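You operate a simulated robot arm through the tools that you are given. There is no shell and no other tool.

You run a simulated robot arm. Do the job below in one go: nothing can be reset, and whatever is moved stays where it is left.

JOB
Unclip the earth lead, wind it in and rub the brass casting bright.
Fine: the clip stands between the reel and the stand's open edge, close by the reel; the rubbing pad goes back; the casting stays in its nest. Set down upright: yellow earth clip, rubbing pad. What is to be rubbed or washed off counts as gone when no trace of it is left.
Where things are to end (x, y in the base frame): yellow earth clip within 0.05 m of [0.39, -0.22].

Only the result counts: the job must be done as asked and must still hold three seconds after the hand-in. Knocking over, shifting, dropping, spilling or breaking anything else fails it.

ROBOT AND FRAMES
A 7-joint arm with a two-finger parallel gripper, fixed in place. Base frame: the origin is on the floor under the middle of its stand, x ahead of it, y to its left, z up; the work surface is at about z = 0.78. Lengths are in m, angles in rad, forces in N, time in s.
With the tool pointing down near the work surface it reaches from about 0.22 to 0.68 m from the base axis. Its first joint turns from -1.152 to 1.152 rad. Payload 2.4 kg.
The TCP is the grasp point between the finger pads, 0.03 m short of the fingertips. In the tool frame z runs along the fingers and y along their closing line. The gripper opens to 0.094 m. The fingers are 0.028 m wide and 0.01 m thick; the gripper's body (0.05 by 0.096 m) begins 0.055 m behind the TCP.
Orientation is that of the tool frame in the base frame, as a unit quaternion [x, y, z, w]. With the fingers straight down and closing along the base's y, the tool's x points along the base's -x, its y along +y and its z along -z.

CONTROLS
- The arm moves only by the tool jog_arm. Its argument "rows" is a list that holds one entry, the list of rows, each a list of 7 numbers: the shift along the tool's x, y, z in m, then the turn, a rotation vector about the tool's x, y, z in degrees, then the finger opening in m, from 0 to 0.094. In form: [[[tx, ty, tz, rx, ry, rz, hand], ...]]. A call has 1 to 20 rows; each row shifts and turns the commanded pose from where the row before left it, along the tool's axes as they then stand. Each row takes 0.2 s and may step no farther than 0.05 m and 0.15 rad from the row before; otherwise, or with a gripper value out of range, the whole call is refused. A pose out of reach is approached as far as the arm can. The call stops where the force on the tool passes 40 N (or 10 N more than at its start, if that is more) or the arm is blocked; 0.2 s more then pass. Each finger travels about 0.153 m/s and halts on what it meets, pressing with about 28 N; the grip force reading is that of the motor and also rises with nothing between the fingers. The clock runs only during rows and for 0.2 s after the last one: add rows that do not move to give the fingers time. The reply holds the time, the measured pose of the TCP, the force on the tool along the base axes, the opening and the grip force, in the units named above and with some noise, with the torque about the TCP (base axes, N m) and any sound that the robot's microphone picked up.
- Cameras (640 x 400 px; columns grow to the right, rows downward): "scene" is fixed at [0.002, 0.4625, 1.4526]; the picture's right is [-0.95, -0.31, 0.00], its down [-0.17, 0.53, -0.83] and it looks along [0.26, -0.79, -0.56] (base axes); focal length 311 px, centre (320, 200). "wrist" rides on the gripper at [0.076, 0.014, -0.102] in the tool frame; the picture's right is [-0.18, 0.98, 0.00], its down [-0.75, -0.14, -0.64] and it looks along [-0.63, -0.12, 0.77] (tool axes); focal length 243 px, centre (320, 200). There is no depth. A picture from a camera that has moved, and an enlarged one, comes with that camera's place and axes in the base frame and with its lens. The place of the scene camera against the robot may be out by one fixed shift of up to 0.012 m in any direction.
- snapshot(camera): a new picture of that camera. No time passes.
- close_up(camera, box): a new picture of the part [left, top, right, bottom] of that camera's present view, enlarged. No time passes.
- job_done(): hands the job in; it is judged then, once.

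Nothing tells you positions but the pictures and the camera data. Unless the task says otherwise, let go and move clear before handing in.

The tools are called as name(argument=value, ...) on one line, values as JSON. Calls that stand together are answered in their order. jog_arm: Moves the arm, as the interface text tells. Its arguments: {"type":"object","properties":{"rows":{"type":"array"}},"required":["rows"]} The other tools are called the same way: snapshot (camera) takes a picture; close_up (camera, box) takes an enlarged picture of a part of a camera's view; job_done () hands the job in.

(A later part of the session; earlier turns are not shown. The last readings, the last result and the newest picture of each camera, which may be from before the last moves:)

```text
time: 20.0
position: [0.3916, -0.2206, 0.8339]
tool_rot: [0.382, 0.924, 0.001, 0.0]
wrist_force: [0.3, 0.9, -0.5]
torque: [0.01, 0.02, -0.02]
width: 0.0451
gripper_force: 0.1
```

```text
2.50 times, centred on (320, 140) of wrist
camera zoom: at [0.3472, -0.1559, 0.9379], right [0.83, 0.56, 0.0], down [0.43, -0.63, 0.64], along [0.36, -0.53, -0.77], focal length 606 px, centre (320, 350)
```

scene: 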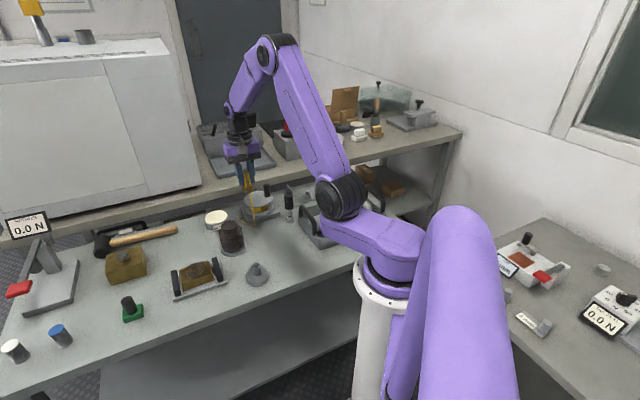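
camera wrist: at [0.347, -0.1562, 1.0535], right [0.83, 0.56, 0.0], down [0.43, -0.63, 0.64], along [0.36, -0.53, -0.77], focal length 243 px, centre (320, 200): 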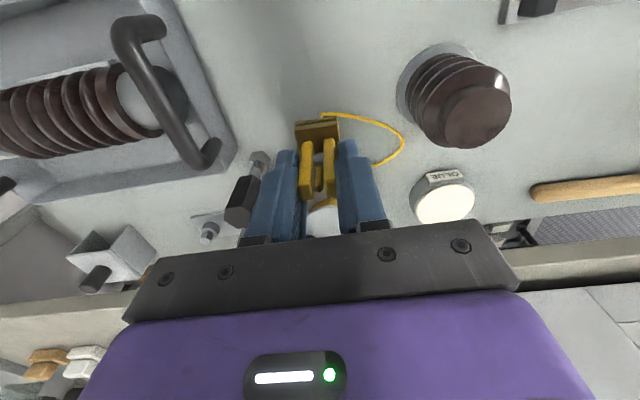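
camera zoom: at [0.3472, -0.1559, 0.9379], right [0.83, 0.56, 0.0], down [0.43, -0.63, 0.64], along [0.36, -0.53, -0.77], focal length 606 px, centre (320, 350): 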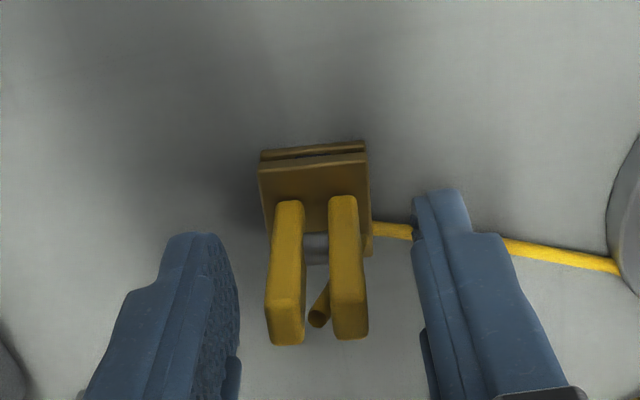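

The clip stands upright on its own. I'll rise straight up and look at the reel.

jog_arm(rows=[[[0, 0, -0.015, 0, 0, 0, 0.045], [0, 0, -0.025, 0, 0, 0, 0.045], [0, 0, -0.03, 0, 0, 0, 0.045], [0, 0, -0.04, 0, 0, 0, 0.045], [0, 0, -0.04, 0, 0, 0, 0.045], [0, 0, -0.04, 0, 0, 0, 0.045], [0, 0, 0, 0, 0, 0, 0.045]]])

snapshot(camera="wrist")

close_up(camera="scene", box=[190, 170, 330, 270])

```text
time: 21.6
position: [0.3923, -0.2234, 1.0239]
tool_rot: [0.382, 0.924, 0.0, 0.0]
wrist_force: [-0.3, -0.7, -0.7]
torque: [-0.02, 0.0, -0.03]
width: 0.045
gripper_force: 0.1
```

```text
taken
camera wrist: at [0.348, -0.1578, 1.1277], right [0.83, 0.56, 0.0], down [0.43, -0.63, 0.64], along [0.36, -0.53, -0.77], focal length 243 px, centre (320, 200)
```

wrist: 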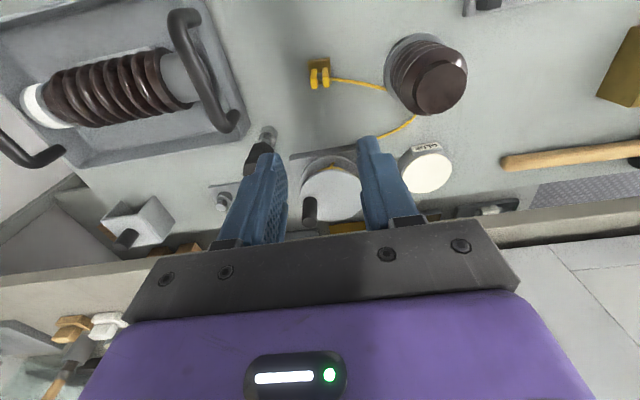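

```text
4.00 times, centred on (260, 220) of scene
camera zoom: at [0.002, 0.4625, 1.4526], right [-0.95, -0.31, 0.0], down [-0.17, 0.53, -0.83], along [0.26, -0.79, -0.56], focal length 1243 px, centre (560, 120)
```

zoom: 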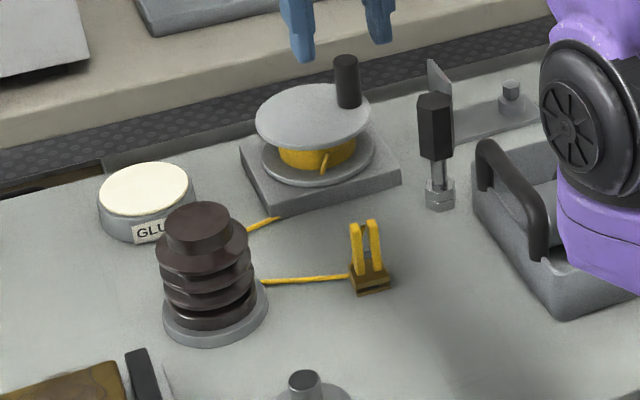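

The clip stands where I want it and the slack lead lies between it and the reel, clear of looping round anything. I'll move above the reel to locate its axis and crank knob.

jog_arm(rows=[[[-0.0297, -0.0014, 0.002, 0, 0, 0, 0.06], [-0.0297, -0.0014, 0.002, 0, 0, 0, 0.06], [-0.0297, -0.0014, 0.002, 0, 0, 0, 0.06], [-0.0297, -0.0014, 0.002, 0, 0, 0, 0.06], [-0.0297, -0.0014, 0.002, 0, 0, 0, 0.06], [0, 0, 0, 0, 0, 0, 0.06]]])

snapshot(camera="wrist")

close_up(camera="wrist", box=[220, 20, 420, 180])

close_up(camera="scene", box=[225, 165, 305, 235])

```text
time: 23.0
position: [0.4913, -0.3302, 1.0143]
tool_rot: [0.382, 0.924, 0.0, 0.001]
wrist_force: [-0.2, -0.1, -0.2]
torque: [0.0, 0.04, 0.02]
width: 0.0599
gripper_force: 0.1
```

```text
taken
camera wrist: at [0.4474, -0.2659, 1.1171], right [0.83, 0.56, 0.0], down [0.43, -0.63, 0.64], along [0.36, -0.53, -0.77], focal length 243 px, centre (320, 200)
```

wrist: 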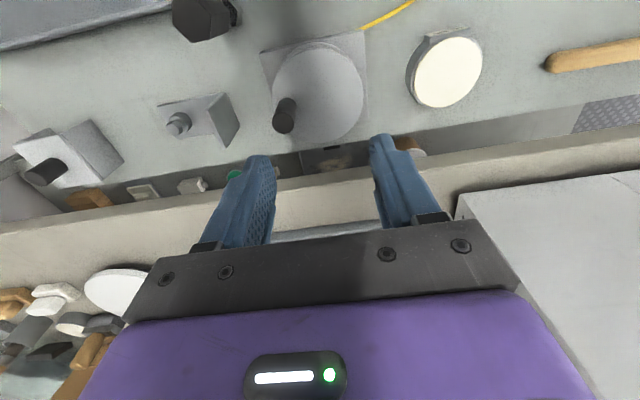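

```text
2.50 times, centred on (320, 100) of wrist
camera zoom: at [0.4474, -0.2659, 1.1171], right [0.83, 0.56, 0.0], down [0.43, -0.63, 0.64], along [0.36, -0.53, -0.77], focal length 606 px, centre (320, 450)
```

zoom: 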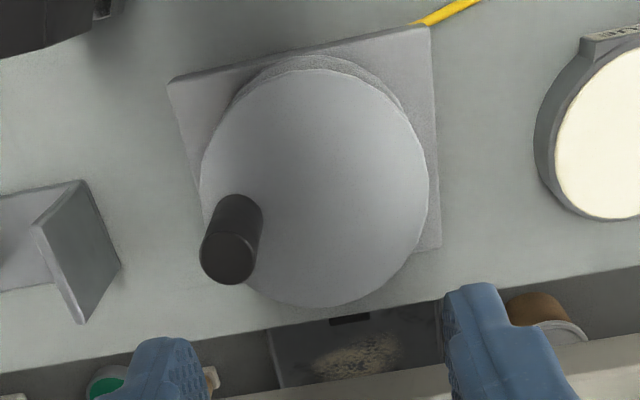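

```text
5.71 times, centred on (265, 200) of scene
camera zoom: at [0.002, 0.4625, 1.4526], right [-0.95, -0.31, 0.0], down [-0.17, 0.53, -0.83], along [0.26, -0.79, -0.56], focal length 1776 px, centre (634, 200)
```

zoom: 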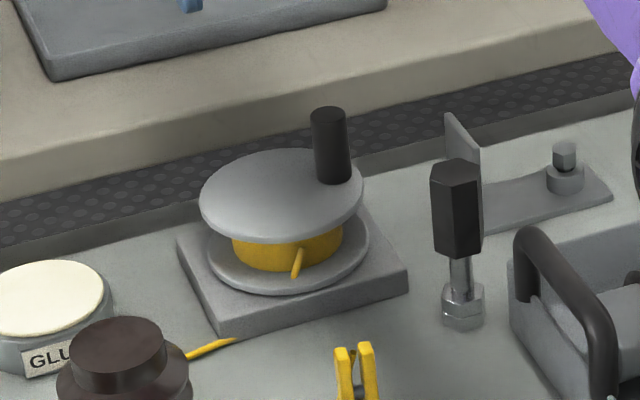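

The reel's axis is at about (0.491, -0.334), disc top z ≈ 0.845. The crank knob is at about (0.470, -0.362), rising to z ≈ 0.89. I'll close the fingers into a pusher and lower it beside the knob, over the disc, then turn the crank counter-clockwise a little to test the winding direction.

jog_arm(rows=[[[0.0113, -0.008, 0, 0, 0, 0, 0.03], [0.0113, -0.008, 0, 0, 0, 0, 0.0], [0.0113, -0.008, 0, 0, 0, 0, 0.0], [0, 0, 0.03, 0, 0, 0, 0.0], [0, 0, 0.03, 0, 0, 0, 0.0], [0, 0, 0.03, 0, 0, 0, 0.0], [0, 0, 0.02, 0, 0, 0, 0.0], [0, 0, 0.012, 0, 0, 0, 0.0], [0, 0, 0, 0, 0, 0, 0.0]]])

snapshot(camera="wrist")

close_up(camera="scene", box=[215, 160, 315, 240])

```text
time: 25.0
position: [0.4485, -0.3224, 0.8931]
tool_rot: [0.382, 0.924, 0.0, -0.001]
wrist_force: [-0.4, 0.2, 0.2]
torque: [-0.01, -0.02, 0.02]
width: 0.0
gripper_force: 28.0
```

```text
taken
camera wrist: at [0.4052, -0.258, 0.9954], right [0.83, 0.56, 0.0], down [0.43, -0.63, 0.64], along [0.36, -0.53, -0.77], focal length 243 px, centre (320, 200)
```

wrist: 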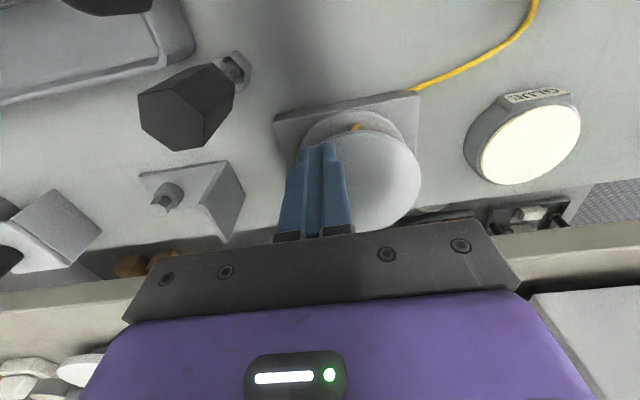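

```text
5.00 times, centred on (265, 200) of scene
camera zoom: at [0.002, 0.4625, 1.4526], right [-0.95, -0.31, 0.0], down [-0.17, 0.53, -0.83], along [0.26, -0.79, -0.56], focal length 1554 px, centre (595, 200)
```

zoom: 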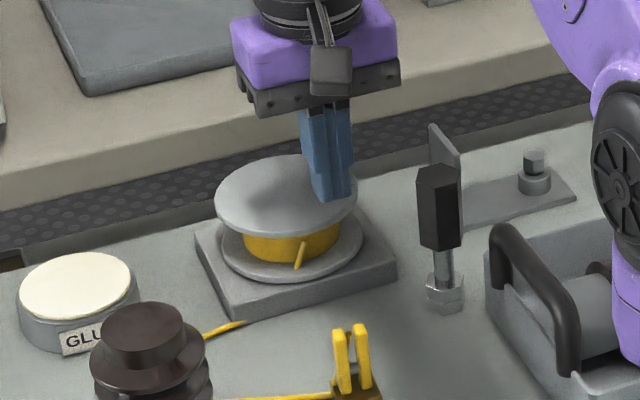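

The fingers are beside the knob with no contact. I'll push it round counter-clockwise on the crank circle by a modest amount.

jog_arm(rows=[[[-0.0087, 0.0012, 0.003, 0, 0, 0, 0.0], [-0.00232, -0.00297, 0, 0, 0, 0, 0.0], [-0.00262, -0.00271, 0, 0, 0, 0, 0.0], [-0.00289, -0.00242, 0, 0, 0, 0, 0.0], [-0.00312, -0.00211, 0, 0, 0, 0, 0.0], [-0.00333, -0.00177, 0, 0, 0, 0, 0.0], [-0.00349, -0.00141, 0, 0, 0, 0, 0.0], [-0.00362, -0.00104, 0, 0, 0, 0, 0.0], [-0.00371, -0.00065, 0, 0, 0, 0, 0.0], [-0.00376, -0.00026, 0, 0, 0, 0, 0.0], [-0.00377, 0.00013, 0, 0, 0, 0, 0.0], [-0.00373, 0.00052, 0, 0, 0, 0, 0.0], [-0.00366, 0.00091, 0, 0, 0, 0, 0.0]]])

snapshot(camera="wrist")

close_up(camera="scene", box=[215, 160, 315, 240])

```text
time: 26.5
position: [0.4568, -0.3415, 0.8874]
tool_rot: [0.381, 0.924, 0.005, -0.01]
wrist_force: [-5.2, 4.5, 1.8]
torque: [-0.04, -0.05, 0.0]
width: 0.0
gripper_force: 28.2
stopped in row 7: the force on the tool passed its limit at 45 N (the readings are from after the stop); the commanded pose is now the measured one
```

```text
taken
camera wrist: at [0.4141, -0.279, 0.9928], right [0.82, 0.57, 0.0], down [0.44, -0.64, 0.63], along [0.35, -0.52, -0.78], focal length 243 px, centre (320, 200)
```

wrist: 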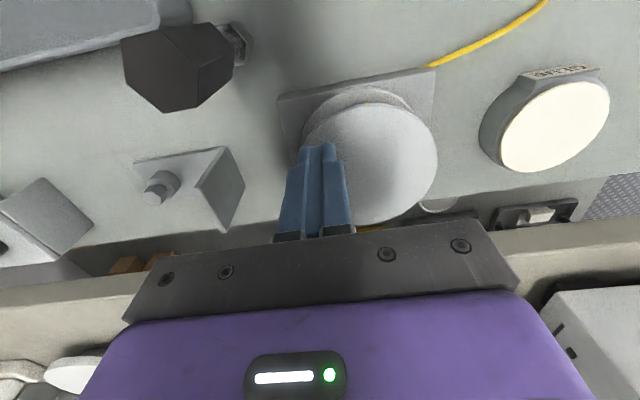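

```text
5.00 times, centred on (265, 200) of scene
camera zoom: at [0.0019, 0.4626, 1.4526], right [-0.95, -0.31, 0.0], down [-0.17, 0.53, -0.83], along [0.26, -0.79, -0.56], focal length 1554 px, centre (595, 200)
```

zoom: 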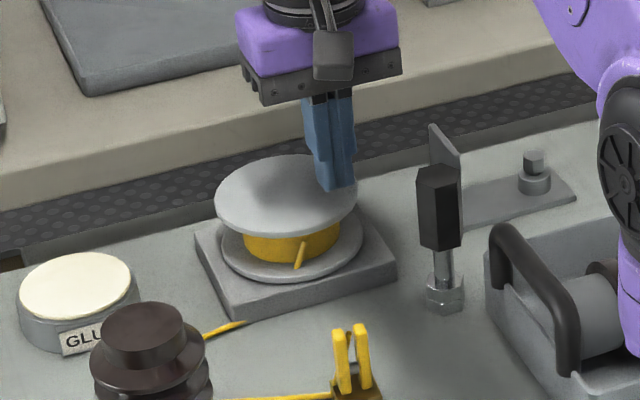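

The crank didn't turn counter-clockwise: it's blocked hard that way, so winding-in may be the other direction. I'll back off, rise clear and check the pose.

jog_arm(rows=[[[0.006, 0, 0, 0, 0, 0, 0.0], [0, 0, -0.02, 0, 0, 0, 0.0], [0, 0, -0.03, 0, 0, 0, 0.0], [0, 0, 0, 0, 0, 0, 0.0], [0, 0, 0, 0, 0, 0, 0.0]]])

close_up(camera="scene", box=[215, 160, 315, 240])

snapshot(camera="wrist")

```text
time: 27.7
position: [0.4523, -0.3386, 0.9397]
tool_rot: [0.382, 0.924, 0.003, -0.008]
wrist_force: [0.3, -0.1, 0.0]
torque: [0.01, 0.0, 0.03]
width: 0.0001
gripper_force: 28.4
```

```text
5.00 times, centred on (265, 200) of scene
camera zoom: at [0.002, 0.4625, 1.4526], right [-0.95, -0.31, 0.0], down [-0.17, 0.53, -0.83], along [0.26, -0.79, -0.56], focal length 1554 px, centre (595, 200)
```

zoom: 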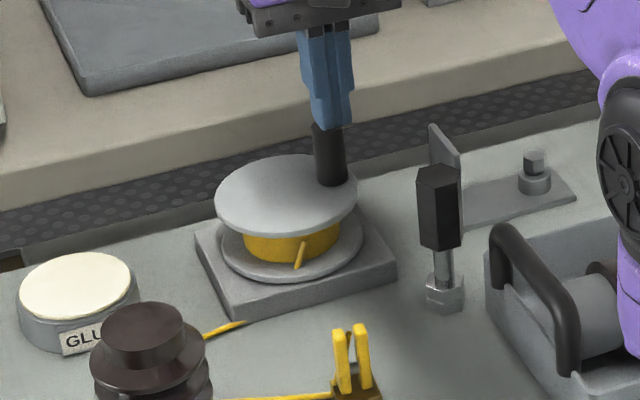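

```text
taken
camera wrist: at [0.4094, -0.2759, 1.0438], right [0.82, 0.57, 0.0], down [0.44, -0.64, 0.63], along [0.35, -0.52, -0.78], focal length 243 px, centre (320, 200)
```

wrist: 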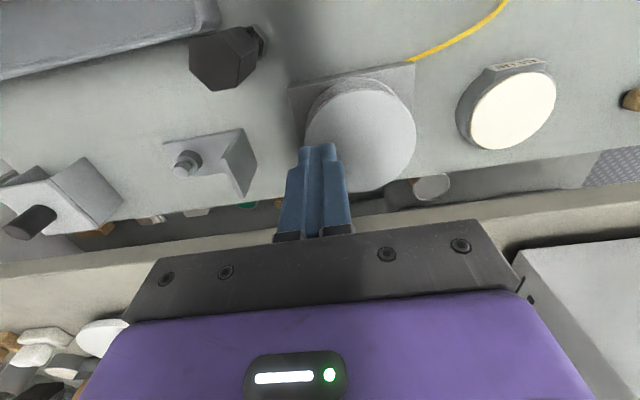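

The knob hasn't moved. I'll correct the slight tilt, cross above the knob to its other side and try clockwise.

jog_arm(rows=[[[0, 0, -0.01, 0, -1.0, 0, 0.0], [-0.0307, 0.01135, 0, 0, 0, 0, 0.0], [-0.0306, 0.01135, 0, 0, 0, 0, 0.0], [0, 0, 0, 0, 0, 0, 0.0], [0, 0, 0, 0, 0, 0, 0.0]]])

snapshot(camera="wrist")

close_up(camera="wrist", box=[220, 60, 400, 200])

```text
time: 28.9
position: [0.5136, -0.3682, 0.9469]
tool_rot: [0.382, 0.924, 0.0, 0.0]
wrist_force: [-0.4, -0.3, 0.0]
torque: [0.02, 0.01, 0.02]
width: 0.0
gripper_force: 27.6
```

```text
taken
camera wrist: at [0.4689, -0.3044, 1.0503], right [0.82, 0.57, 0.0], down [0.43, -0.63, 0.64], along [0.36, -0.53, -0.77], focal length 243 px, centre (320, 200)
```

wrist: 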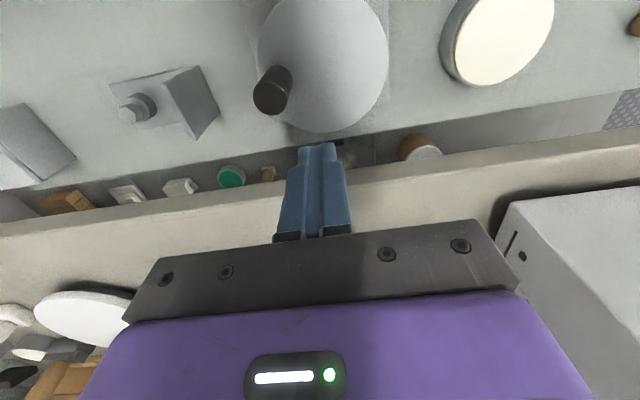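

```text
2.86 times, centred on (310, 130) of wrist
camera zoom: at [0.4689, -0.3044, 1.0503], right [0.82, 0.57, 0.0], down [0.43, -0.63, 0.64], along [0.36, -0.53, -0.77], focal length 693 px, centre (349, 400)
```

zoom: 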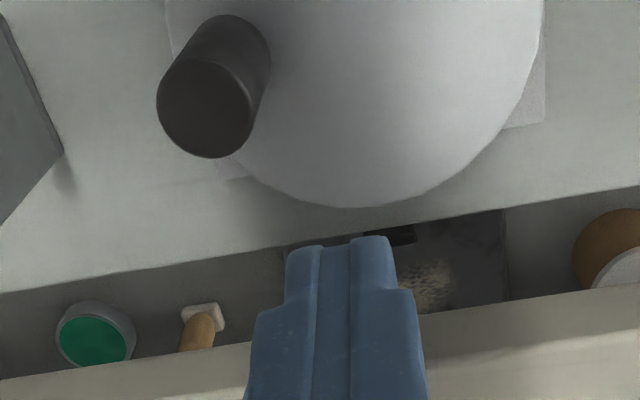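

The view confirms the knob at (0.470, -0.363). I'll lower on this side and push it clockwise.

jog_arm(rows=[[[0, 0, 0.02, 0, 0, 0, 0.0], [0, 0, 0.02, 0, 0, 0, 0.0], [0, 0, 0.019, 0, 0, 0, 0.0], [0.0073, -0.0064, 0, 0, 0, 0, 0.0], [0.00171, -0.00336, 0, 0, 0, 0, 0.0], [0.00205, -0.00316, 0, 0, 0, 0, 0.0], [0.00237, -0.00293, 0, 0, 0, 0, 0.0], [0.00266, -0.00266, 0, 0, 0, 0, 0.0], [0.00293, -0.00237, 0, 0, 0, 0, 0.0], [0.00316, -0.00205, 0, 0, 0, 0, 0.0], [0.00336, -0.00171, 0, 0, 0, 0, 0.0], [0, 0, 0, 0, 0, 0, 0.0]]])

snapshot(camera="wrist")

close_up(camera="scene", box=[215, 160, 315, 240])

```text
time: 31.5
position: [0.4775, -0.366, 0.8896]
tool_rot: [0.382, 0.924, 0.001, 0.001]
wrist_force: [1.2, -0.8, -0.2]
torque: [-0.03, -0.02, -0.02]
width: 0.0001
gripper_force: 28.2
```

```text
taken
camera wrist: at [0.4333, -0.3015, 0.9922], right [0.82, 0.57, 0.0], down [0.43, -0.63, 0.64], along [0.36, -0.53, -0.77], focal length 243 px, centre (320, 200)
```

wrist: 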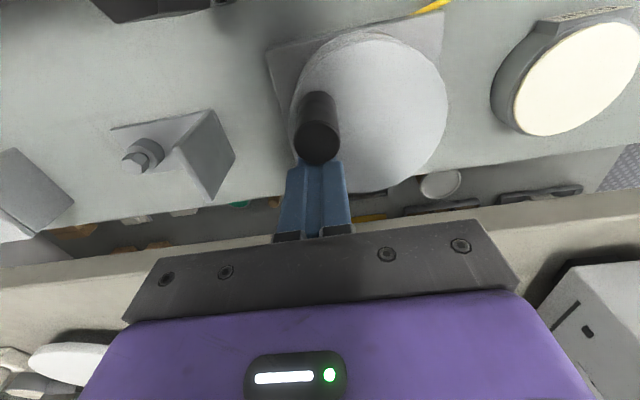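

```text
5.00 times, centred on (265, 200) of scene
camera zoom: at [0.002, 0.4625, 1.4526], right [-0.95, -0.31, 0.0], down [-0.17, 0.53, -0.83], along [0.26, -0.79, -0.56], focal length 1554 px, centre (595, 200)
```

zoom: 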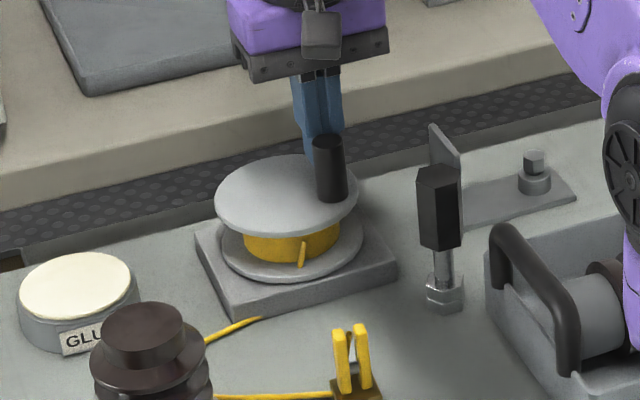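

Clockwise turns freely with little force. I'll carry on another 60° and see whether the lead shortens.

jog_arm(rows=[[[0.00352, -0.00135, 0, 0, 0, 0, 0.0], [0.00364, -0.00098, 0, 0, 0, 0, 0.0], [0.00372, -0.00059, 0, 0, 0, 0, 0.0], [0.00376, -0.0002, 0, 0, 0, 0, 0.0], [0.00376, 0.0002, 0, 0, 0, 0, 0.0], [0.00372, 0.00059, 0, 0, 0, 0, 0.0], [0.00364, 0.00098, 0, 0, 0, 0, 0.0], [0.00352, 0.00135, 0, 0, 0, 0, 0.0], [0.00336, 0.00171, 0, 0, 0, 0, 0.0], [0.00316, 0.00205, 0, 0, 0, 0, 0.0], [0, 0, 0, 0, 0, 0, 0.0]]])

close_up(camera="scene", box=[200, 160, 320, 260])

snapshot(camera="wrist")

```text
time: 33.9
position: [0.4548, -0.3386, 0.8905]
tool_rot: [0.382, 0.924, 0.0, 0.0]
wrist_force: [-0.3, -0.9, -0.4]
torque: [0.01, 0.0, -0.01]
width: 0.0001
gripper_force: 28.3
```

```text
4.00 times, centred on (260, 210) of scene
camera zoom: at [0.002, 0.4625, 1.4526], right [-0.95, -0.31, 0.0], down [-0.17, 0.53, -0.83], along [0.26, -0.79, -0.56], focal length 1243 px, centre (560, 160)
```

zoom: 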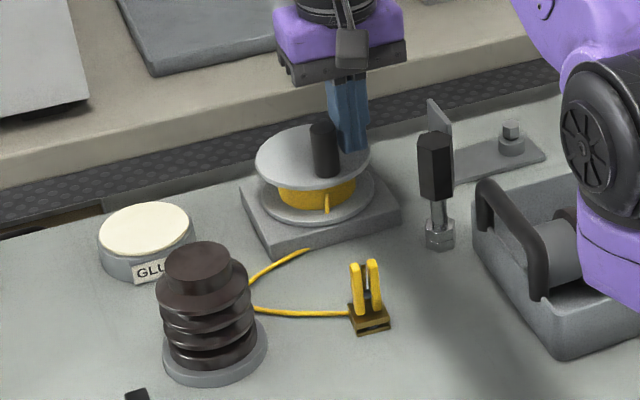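

```text
taken
camera wrist: at [0.4105, -0.274, 0.9927], right [0.82, 0.57, 0.0], down [0.43, -0.63, 0.64], along [0.36, -0.53, -0.77], focal length 243 px, centre (320, 200)
```

wrist: 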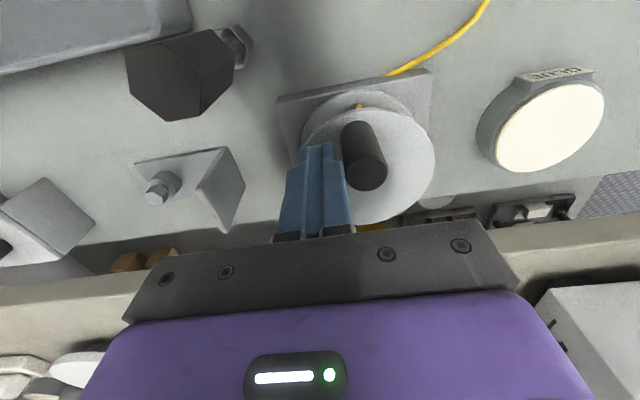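

The lead is getting shorter, so clockwise winds in. I'll go on round.

jog_arm(rows=[[[0.00293, 0.00237, 0, 0, 0, 0, 0.0], [0.00266, 0.00266, 0, 0, 0, 0, 0.0], [0.00237, 0.00293, 0, 0, 0, 0, 0.0], [0.00205, 0.00316, 0, 0, 0, 0, 0.0], [0.00171, 0.00336, 0, 0, 0, 0, 0.0], [0.00135, 0.00352, 0, 0, 0, 0, 0.0], [0.00098, 0.00364, 0, 0, 0, 0, 0.0], [0.00059, 0.00372, 0, 0, 0, 0, 0.0], [0.0002, 0.00376, 0, 0, 0, 0, 0.0], [-0.0002, 0.00376, 0, 0, 0, 0, 0.0], [0, 0, 0, 0, 0, 0, 0.0]]])

close_up(camera="scene", box=[200, 160, 320, 260])

snapshot(camera="wrist")

```text
time: 36.3
position: [0.4683, -0.3035, 0.8889]
tool_rot: [0.382, 0.924, -0.001, -0.001]
wrist_force: [-1.1, 1.1, -0.4]
torque: [0.0, 0.01, 0.03]
width: 0.0
gripper_force: 28.6
```

```text
4.00 times, centred on (260, 210) of scene
camera zoom: at [0.002, 0.4625, 1.4526], right [-0.95, -0.31, 0.0], down [-0.17, 0.53, -0.83], along [0.26, -0.79, -0.56], focal length 1243 px, centre (560, 160)
```

zoom: 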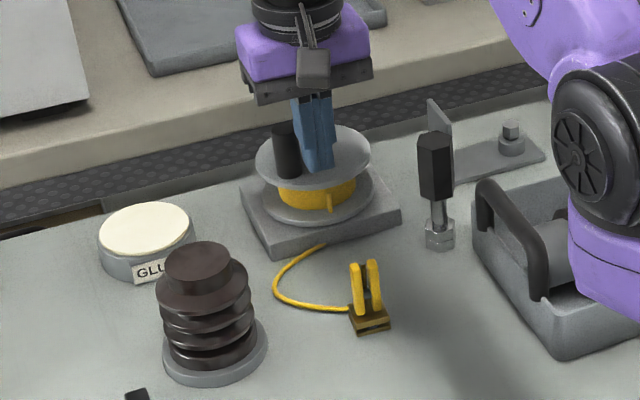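

```text
taken
camera wrist: at [0.4242, -0.239, 0.9928], right [0.82, 0.57, 0.0], down [0.44, -0.63, 0.64], along [0.36, -0.53, -0.77], focal length 243 px, centre (320, 200)
```

wrist: 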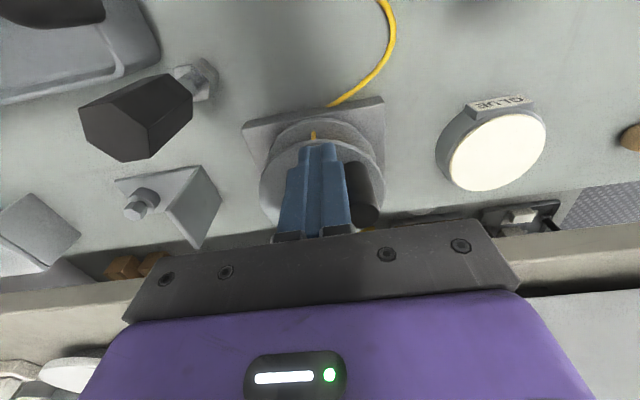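

The lead now makes only a small loop to the clip, with roughly 5 cm of slack left. I'll wind on a bit more, watching the clip.

jog_arm(rows=[[[-0.00059, 0.00372, 0, 0, 0, 0, 0.0], [-0.00098, 0.00364, 0, 0, 0, 0, 0.0], [-0.00135, 0.00352, 0, 0, 0, 0, 0.0], [-0.00171, 0.00336, 0, 0, 0, 0, 0.0], [-0.00205, 0.00316, 0, 0, 0, 0, 0.0], [-0.00237, 0.00293, 0, 0, 0, 0, 0.0], [-0.00266, 0.00266, 0, 0, 0, 0, 0.0], [-0.00293, 0.00237, 0, 0, 0, 0, 0.0], [0, 0, 0, 0, 0, 0, 0.0]]])

close_up(camera="scene", box=[220, 180, 320, 260])

snapshot(camera="wrist")

```text
time: 38.3
position: [0.4976, -0.2955, 0.8892]
tool_rot: [0.382, 0.924, -0.001, 0.0]
wrist_force: [-0.2, 0.0, -0.2]
torque: [-0.03, 0.03, 0.01]
width: 0.0
gripper_force: 28.1
```

```text
5.00 times, centred on (270, 220) of scene
camera zoom: at [0.002, 0.4625, 1.4526], right [-0.95, -0.31, 0.0], down [-0.17, 0.53, -0.83], along [0.26, -0.79, -0.56], focal length 1554 px, centre (570, 100)
```

zoom: 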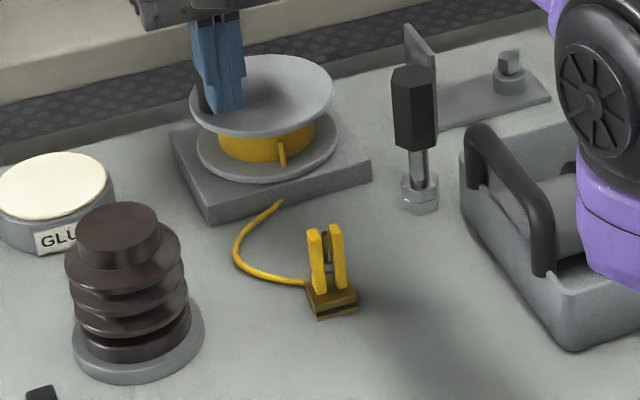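

```text
taken
camera wrist: at [0.4526, -0.2316, 0.9927], right [0.82, 0.57, 0.0], down [0.43, -0.63, 0.64], along [0.36, -0.53, -0.77], focal length 243 px, centre (320, 200)
```

wrist: 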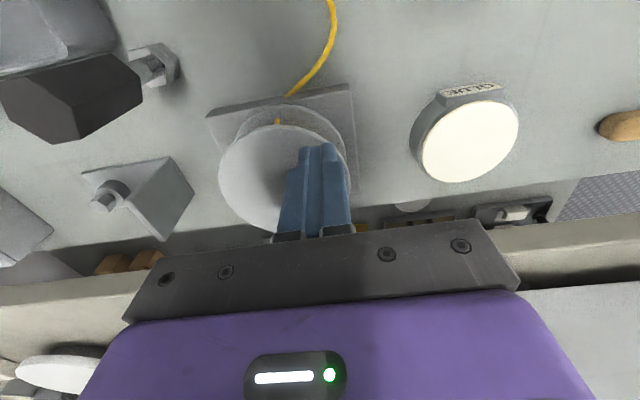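

The clip hasn't moved and about 3 cm of slack is left. I'll wind in smaller steps now.

jog_arm(rows=[[[-0.00316, 0.00205, 0, 0, 0, 0, 0.0], [-0.00336, 0.00171, 0, 0, 0, 0, 0.0], [-0.00352, 0.00135, 0, 0, 0, 0, 0.0], [-0.00364, 0.00098, 0, 0, 0, 0, 0.0], [0, 0, 0, 0, 0, 0, 0.0]]])

close_up(camera="scene", box=[220, 180, 320, 260])

snapshot(camera="wrist")

```text
time: 39.5
position: [0.5108, -0.3012, 0.8905]
tool_rot: [0.382, 0.924, 0.0, 0.0]
wrist_force: [-2.3, 0.5, -0.7]
torque: [-0.02, 0.02, -0.04]
width: 0.0
gripper_force: 27.9
```

```text
5.00 times, centred on (270, 220) of scene
camera zoom: at [0.002, 0.4625, 1.4526], right [-0.95, -0.31, 0.0], down [-0.17, 0.53, -0.83], along [0.26, -0.79, -0.56], focal length 1554 px, centre (570, 100)
```

zoom: 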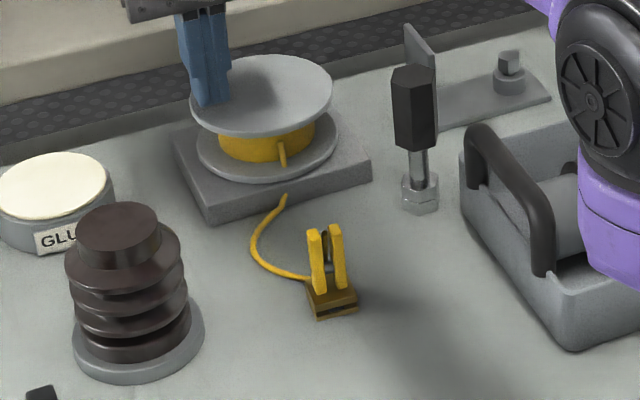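

```text
taken
camera wrist: at [0.4664, -0.2371, 0.9925], right [0.82, 0.57, 0.0], down [0.43, -0.63, 0.64], along [0.36, -0.53, -0.77], focal length 243 px, centre (320, 200)
```

wrist: 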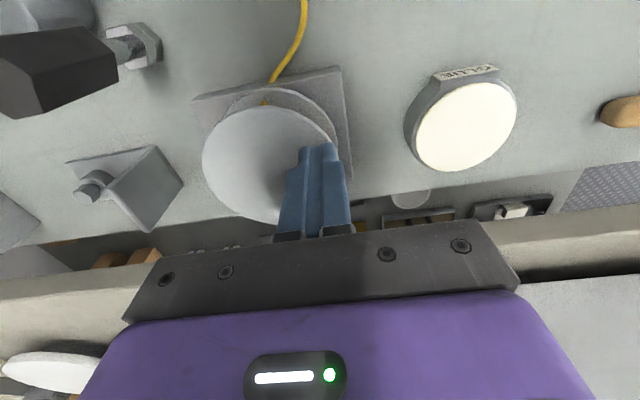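

jog_arm(rows=[[[-0.00372, 0.00059, 0, 0, 0, 0, 0.0], [-0.00376, 0.0002, 0, 0, 0, 0, 0.0], [-0.00376, -0.0002, 0, 0, 0, 0, 0.0], [0, 0, 0, 0, 0, 0, 0.0]]])

close_up(camera="scene", box=[220, 180, 320, 260])

```text
time: 40.5
position: [0.5191, -0.3091, 0.8895]
tool_rot: [0.382, 0.924, 0.0, -0.001]
wrist_force: [-1.0, 0.0, -1.1]
torque: [-0.02, -0.01, -0.03]
width: 0.0
gripper_force: 27.9
```

```text
5.00 times, centred on (270, 220) of scene
camera zoom: at [0.002, 0.4625, 1.4526], right [-0.95, -0.31, 0.0], down [-0.17, 0.53, -0.83], along [0.26, -0.79, -0.56], focal length 1554 px, centre (570, 100)
```

zoom: 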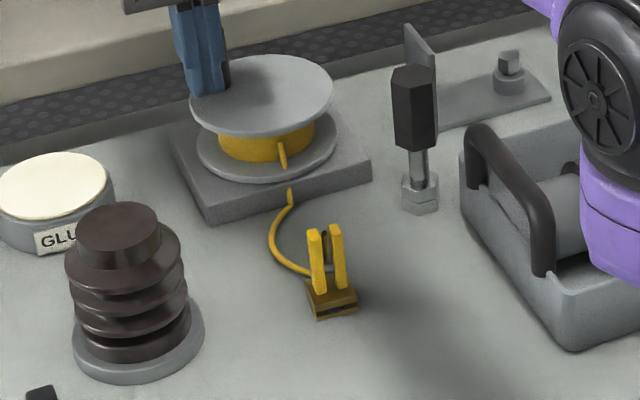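

jog_arm(rows=[[[-0.00372, -0.00059, 0, 0, 0, 0, 0.0], [-0.00364, -0.00098, 0, 0, 0, 0, 0.0], [0, 0, 0, 0, 0, 0, 0.0]]])

close_up(camera="scene", box=[240, 190, 310, 250])

snapshot(camera="wrist")

```text
time: 41.3
position: [0.5231, -0.3152, 0.8893]
tool_rot: [0.381, 0.925, 0.001, 0.0]
wrist_force: [-0.9, 0.9, 0.4]
torque: [-0.01, -0.04, -0.03]
width: 0.0
gripper_force: 28.2
```

```text
6.67 times, centred on (275, 220) of scene
camera zoom: at [0.002, 0.4625, 1.4526], right [-0.95, -0.31, 0.0], down [-0.17, 0.53, -0.83], along [0.26, -0.79, -0.56], focal length 2072 px, centre (620, 67)
```

zoom: 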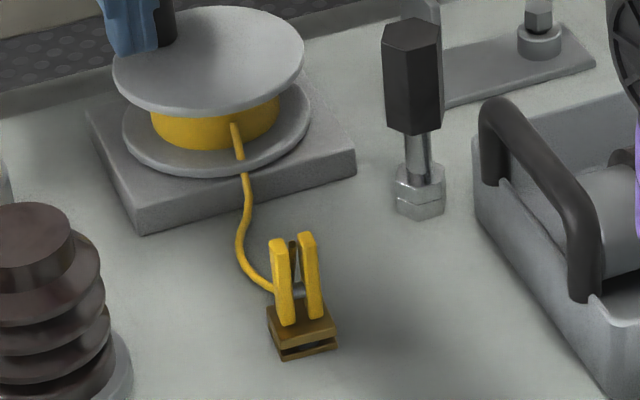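

```text
taken
camera wrist: at [0.4793, -0.2512, 0.9922], right [0.82, 0.57, 0.0], down [0.43, -0.63, 0.64], along [0.36, -0.53, -0.77], focal length 243 px, centre (320, 200)
```

wrist: 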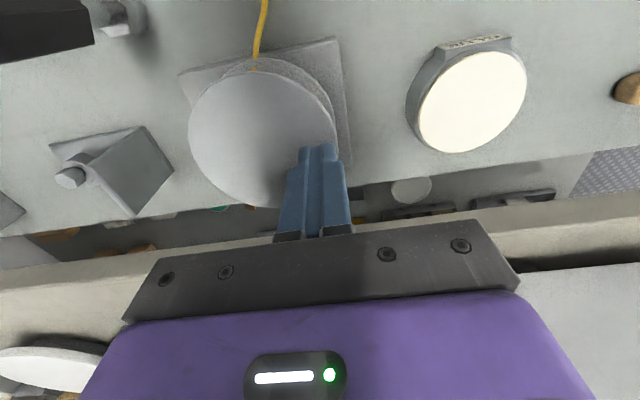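

jog_arm(rows=[[[-0.00352, -0.00135, 0, 0, 0, 0, 0.0], [0, 0, 0, 0, 0, 0, 0.0]]])

close_up(camera="scene", box=[240, 190, 310, 250])

```text
time: 41.9
position: [0.5243, -0.3189, 0.8905]
tool_rot: [0.381, 0.925, 0.0, 0.0]
wrist_force: [-0.7, -0.6, -0.7]
torque: [0.01, 0.01, -0.01]
width: 0.0001
gripper_force: 28.0
```

```text
6.67 times, centred on (275, 220) of scene
camera zoom: at [0.002, 0.4625, 1.4526], right [-0.95, -0.31, 0.0], down [-0.17, 0.53, -0.83], along [0.26, -0.79, -0.56], focal length 2072 px, centre (620, 67)
```

zoom: 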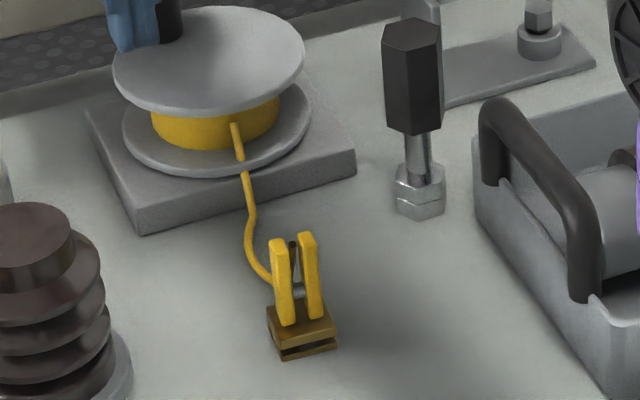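

jog_arm(rows=[[[-0.00336, -0.00171, 0, 0, 0, 0, 0.0], [0, 0, 0, 0, 0, 0, 0.0]]])

close_up(camera="scene", box=[240, 190, 310, 250])

```text
time: 42.5
position: [0.5259, -0.3237, 0.8894]
tool_rot: [0.382, 0.924, 0.0, 0.0]
wrist_force: [-0.1, 0.9, 0.1]
torque: [-0.02, 0.01, -0.03]
width: 0.0002
gripper_force: 27.9
```

```text
6.67 times, centred on (275, 220) of scene
camera zoom: at [0.002, 0.4625, 1.4526], right [-0.95, -0.31, 0.0], down [-0.17, 0.53, -0.83], along [0.26, -0.79, -0.56], focal length 2072 px, centre (620, 67)
```

zoom: 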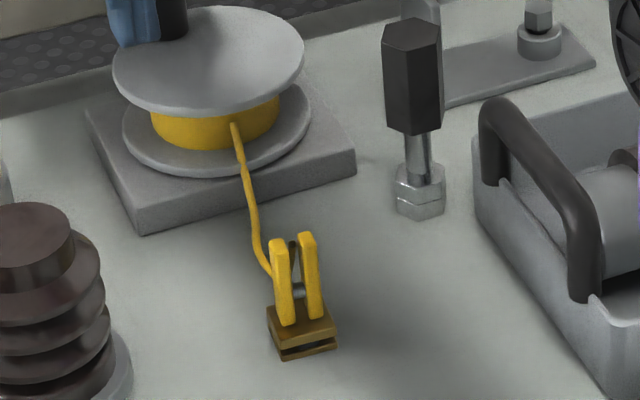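

The lead now runs straight from drum to clip with just a touch of sag, and the clip stands unmoved. I'll back off the knob, rise and check the clip and the whole bench.

jog_arm(rows=[[[0.004, 0.003, 0, 0, 0, 0, 0.0], [0, 0, -0.02, 0, 0, 0, 0.0], [0, 0, -0.03, 0, 0, 0, 0.0], [0, 0, -0.04, 0, 0, 0, 0.0], [0, 0, -0.04, 0, 0, 0, 0.0], [0, 0, 0, 0, 0, 0, 0.0]]])

snapshot(camera="scene")

close_up(camera="scene", box=[220, 170, 320, 260])

snapshot(camera="wrist")

```text
time: 43.9
position: [0.5251, -0.3204, 1.0205]
tool_rot: [0.382, 0.924, 0.0, 0.0]
wrist_force: [-0.4, 0.3, -0.2]
torque: [-0.02, 0.02, -0.02]
width: 0.0
gripper_force: 28.0
```

```text
taken
```

scene: 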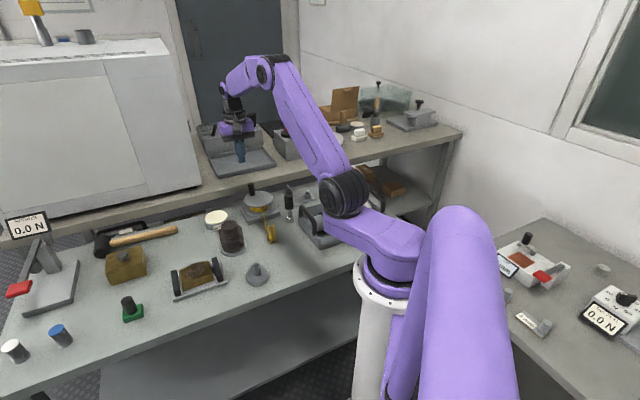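

```text
4.44 times, centred on (270, 215) of scene
camera zoom: at [0.002, 0.4625, 1.4526], right [-0.95, -0.31, 0.0], down [-0.17, 0.53, -0.83], along [0.26, -0.79, -0.56], focal length 1381 px, centre (542, 133)
```

zoom: 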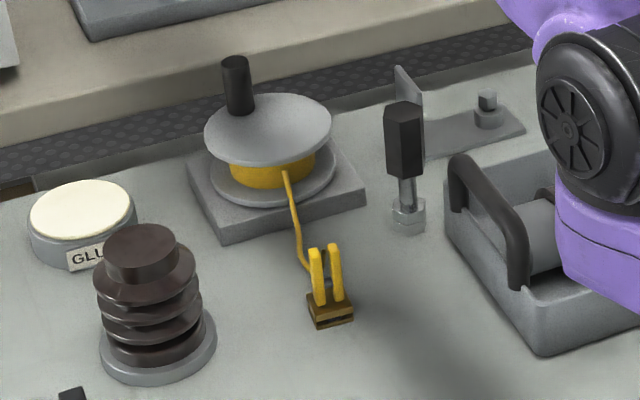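

```text
taken
camera wrist: at [0.4813, -0.2561, 1.1239], right [0.82, 0.57, 0.0], down [0.43, -0.63, 0.64], along [0.36, -0.53, -0.77], focal length 243 px, centre (320, 200)
```

wrist: 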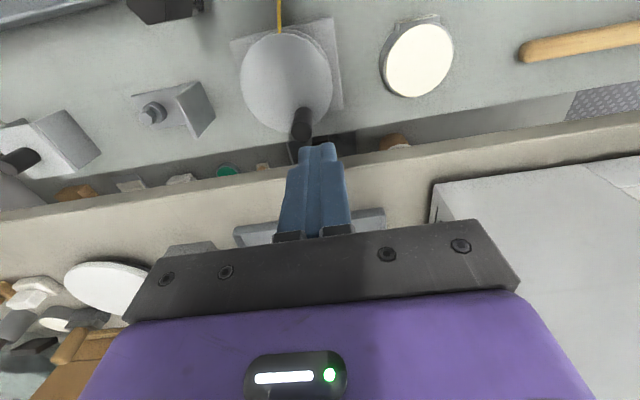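

The clip stands upright with the lead wound in, and nothing else has shifted. Next is the green rubbing pad at about (0.595, 0.146); I'll move above it and look.

jog_arm(rows=[[[0.02863, 0.035, 0, 0, 0, 0, 0.0], [0.02863, 0.035, 0, 0, 0, 0, 0.0], [0.02863, 0.035, 0, 0, 0, 0, 0.0], [0.02863, 0.035, 0, 0, 0, 0, 0.0], [0.02863, 0.035, 0, 0, 0, 0, 0.03], [0.02863, 0.035, 0, 0, 0, 0, 0.06], [0.02863, 0.035, 0, 0, 0, 0, 0.06], [0.02863, 0.035, 0, 0, 0, 0, 0.06], [0.02863, 0.035, 0, 0, 0, 0, 0.06], [0.02863, 0.035, 0, 0, 0, 0, 0.06], [0, 0, 0.03, 0, 0, 0, 0.06], [0, 0, 0.03, 0, 0, 0, 0.06], [0, 0, 0, 0, 0, 0, 0.06]]])

snapshot(camera="wrist")

close_up(camera="wrist", box=[240, 40, 440, 200])

close_up(camera="scene", box=[90, 240, 250, 340])

```text
time: 46.7
position: [0.5681, 0.1322, 0.9595]
tool_rot: [0.382, 0.924, 0.0, 0.0]
wrist_force: [-0.4, -0.1, 0.4]
torque: [-0.02, 0.01, 0.02]
width: 0.0597
gripper_force: 0.0
```

```text
taken
camera wrist: at [0.5242, 0.196, 1.0612], right [0.82, 0.57, 0.0], down [0.43, -0.63, 0.64], along [0.36, -0.53, -0.77], focal length 243 px, centre (320, 200)
```

wrist: 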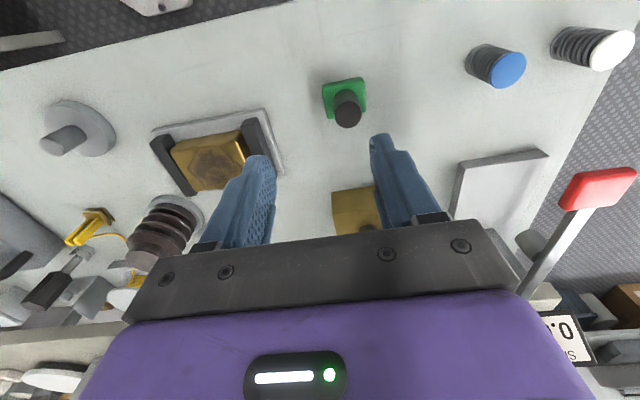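

```text
2.50 times, centred on (340, 120) of wrist
camera zoom: at [0.5242, 0.196, 1.0612], right [0.82, 0.57, 0.0], down [0.43, -0.63, 0.64], along [0.36, -0.53, -0.77], focal length 606 px, centre (270, 400)
```

zoom: 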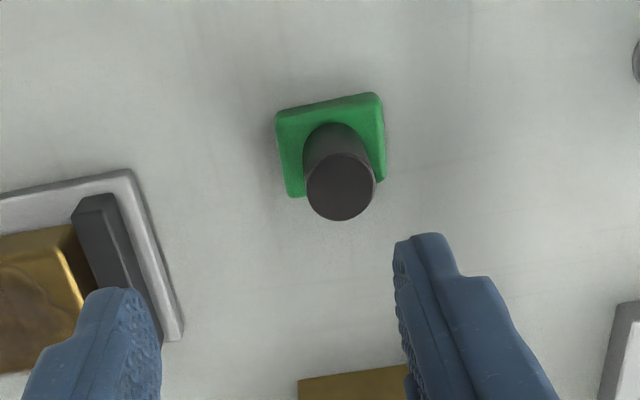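

```text
4.00 times, centred on (170, 290) of scene
camera zoom: at [0.002, 0.4625, 1.4526], right [-0.95, -0.31, 0.0], down [-0.17, 0.53, -0.83], along [0.26, -0.79, -0.56], focal length 1243 px, centre (920, -160)
```

zoom: 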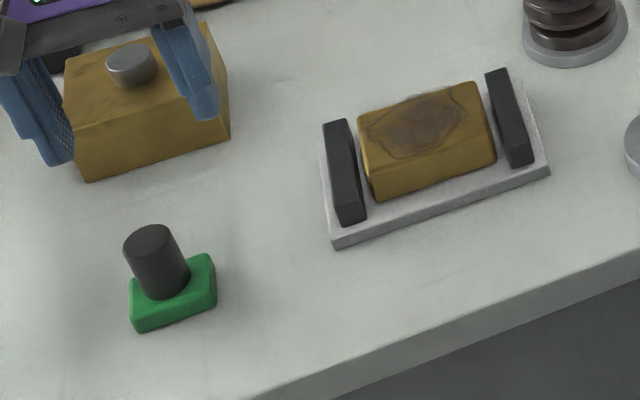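

The pad's centre is at about (0.592, 0.143), its handle about 28 mm thick with the top at z ≈ 0.84, and it lies square to the gripper. I'll move over it and lower around the handle.

jog_arm(rows=[[[-0.0094, 0.0247, 0, 0, 0, 0, 0.06], [0, 0, 0.03, 0, 0, 0, 0.06], [0, 0, 0.03, 0, 0, 0, 0.06], [0, 0, 0.03, 0, 0, 0, 0.06], [0, 0, 0.02, 0, 0, 0, 0.06], [0, 0, 0, 0, 0, 0, 0.06]]])

close_up(camera="wrist", box=[230, 60, 430, 220])

close_up(camera="scene", box=[90, 260, 190, 340])

```text
time: 48.1
position: [0.5935, 0.1413, 0.8489]
tool_rot: [0.382, 0.924, -0.001, 0.001]
wrist_force: [-0.7, -0.2, -0.1]
torque: [0.02, 0.0, 0.0]
width: 0.0602
gripper_force: 0.1
```

```text
2.50 times, centred on (330, 140) of wrist
camera zoom: at [0.5486, 0.2059, 0.9524], right [0.82, 0.57, 0.0], down [0.43, -0.63, 0.64], along [0.36, -0.53, -0.77], focal length 606 px, centre (295, 350)
```

zoom: 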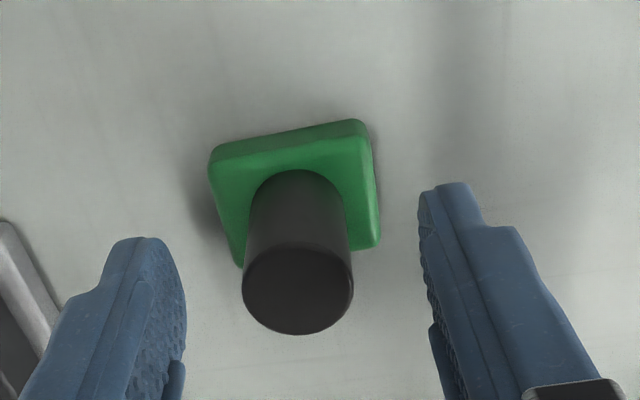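

```text
5.00 times, centred on (140, 300) of scene
camera zoom: at [0.002, 0.4625, 1.4526], right [-0.95, -0.31, 0.0], down [-0.17, 0.53, -0.83], along [0.26, -0.79, -0.56], focal length 1554 px, centre (1220, -300)
```

zoom: 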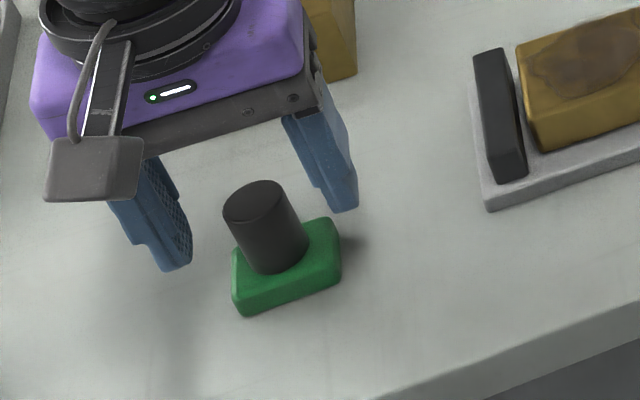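

jog_arm(rows=[[[0.002, 0, 0.008, 0, 0, 0, 0.06], [0, 0, 0.0075, 0, 0, 0, 0.06], [0, 0, 0, 0, 0, 0, 0.06], [0, 0, 0, 0, 0, 0, 0.045], [0, 0, 0, 0, 0, 0, 0.03], [0, 0, 0, 0, 0, 0, 0.015], [0, 0, 0, 0, 0, 0, 0.0], [0, 0, 0, 0, 0, 0, 0.0]]])

close_up(camera="wrist", box=[230, 60, 430, 220])

close_up(camera="scene", box=[90, 260, 190, 340])

```text
time: 49.9
position: [0.5912, 0.1441, 0.8343]
tool_rot: [0.382, 0.924, 0.0, 0.001]
wrist_force: [-1.1, 0.7, -0.4]
torque: [0.0, -0.02, 0.01]
width: 0.0258
gripper_force: 28.1
```

```text
2.50 times, centred on (330, 140) of wrist
camera zoom: at [0.5475, 0.2084, 0.9371], right [0.82, 0.57, 0.0], down [0.43, -0.63, 0.64], along [0.36, -0.53, -0.77], focal length 606 px, centre (295, 350)
```

zoom: 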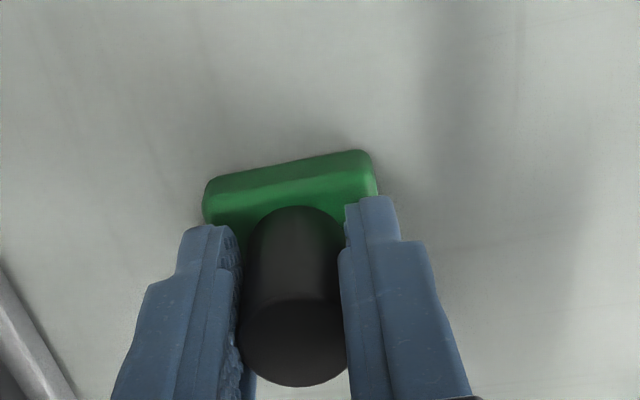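

```text
5.00 times, centred on (140, 300) of scene
camera zoom: at [0.002, 0.4625, 1.4526], right [-0.95, -0.31, 0.0], down [-0.17, 0.53, -0.83], along [0.26, -0.79, -0.56], focal length 1554 px, centre (1220, -300)
```

zoom: 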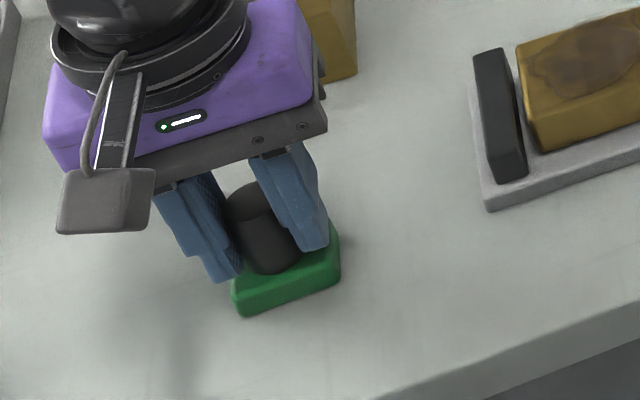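

The pad's handle is firmly gripped; its home is TCP (0.591, 0.144, 0.834). I'll lift it and carry it over the casting.

jog_arm(rows=[[[0, 0, -0.01, 0, 0, 0, 0.0], [0, 0, -0.025, 0, 0, 0, 0.0], [0, 0, -0.025, 0, 0, 0, 0.0], [0, 0, -0.025, 0, 0, 0, 0.0], [-0.0075, -0.0267, 0, 0, 0, 0, 0.0], [-0.0075, -0.0267, 0, 0, 0, 0, 0.0], [-0.0075, -0.0267, 0, 0, 0, 0, 0.0], [-0.0075, -0.0267, 0, 0, 0, 0, 0.0], [-0.0075, -0.0267, 0, 0, 0, 0, 0.0], [-0.0074, -0.0268, 0, 0, 0, 0, 0.0], [0, 0, 0, 0, 0, 0, 0.0]]])

close_up(camera="wrist", box=[220, 40, 440, 220])

close_up(camera="scene", box=[150, 220, 250, 300])

```text
time: 52.3
position: [0.5095, 0.0014, 0.9192]
tool_rot: [0.382, 0.924, 0.0, 0.0]
wrist_force: [0.5, 0.1, -0.5]
torque: [0.0, 0.0, 0.0]
width: 0.0256
gripper_force: 27.7
```

```text
2.22 times, centred on (330, 130) of wrist
camera zoom: at [0.4654, 0.0655, 1.0227], right [0.82, 0.57, 0.0], down [0.43, -0.63, 0.64], along [0.36, -0.53, -0.77], focal length 539 px, centre (298, 356)
```

zoom: 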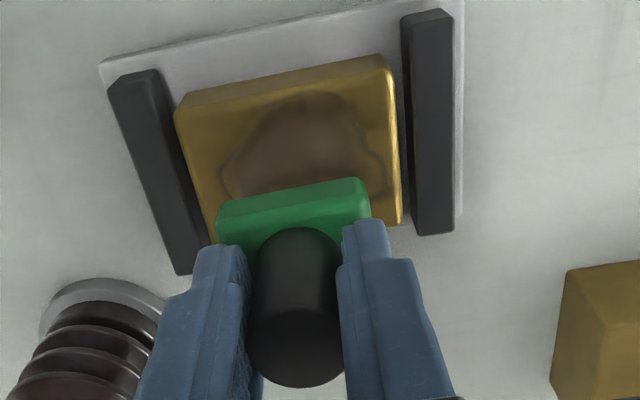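

```text
5.00 times, centred on (200, 260) of scene
camera zoom: at [0.002, 0.4625, 1.4526], right [-0.95, -0.31, 0.0], down [-0.17, 0.53, -0.83], along [0.26, -0.79, -0.56], focal length 1554 px, centre (920, -100)
```

zoom: 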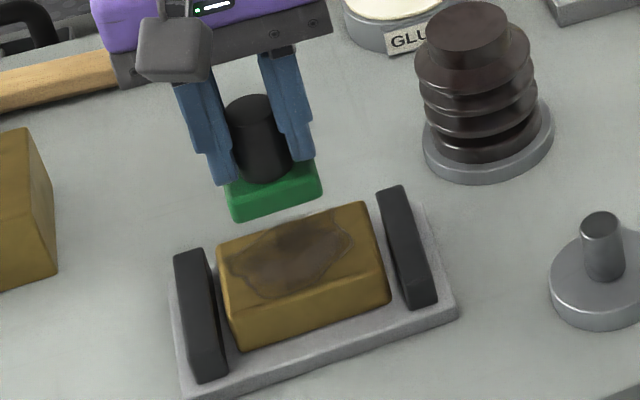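

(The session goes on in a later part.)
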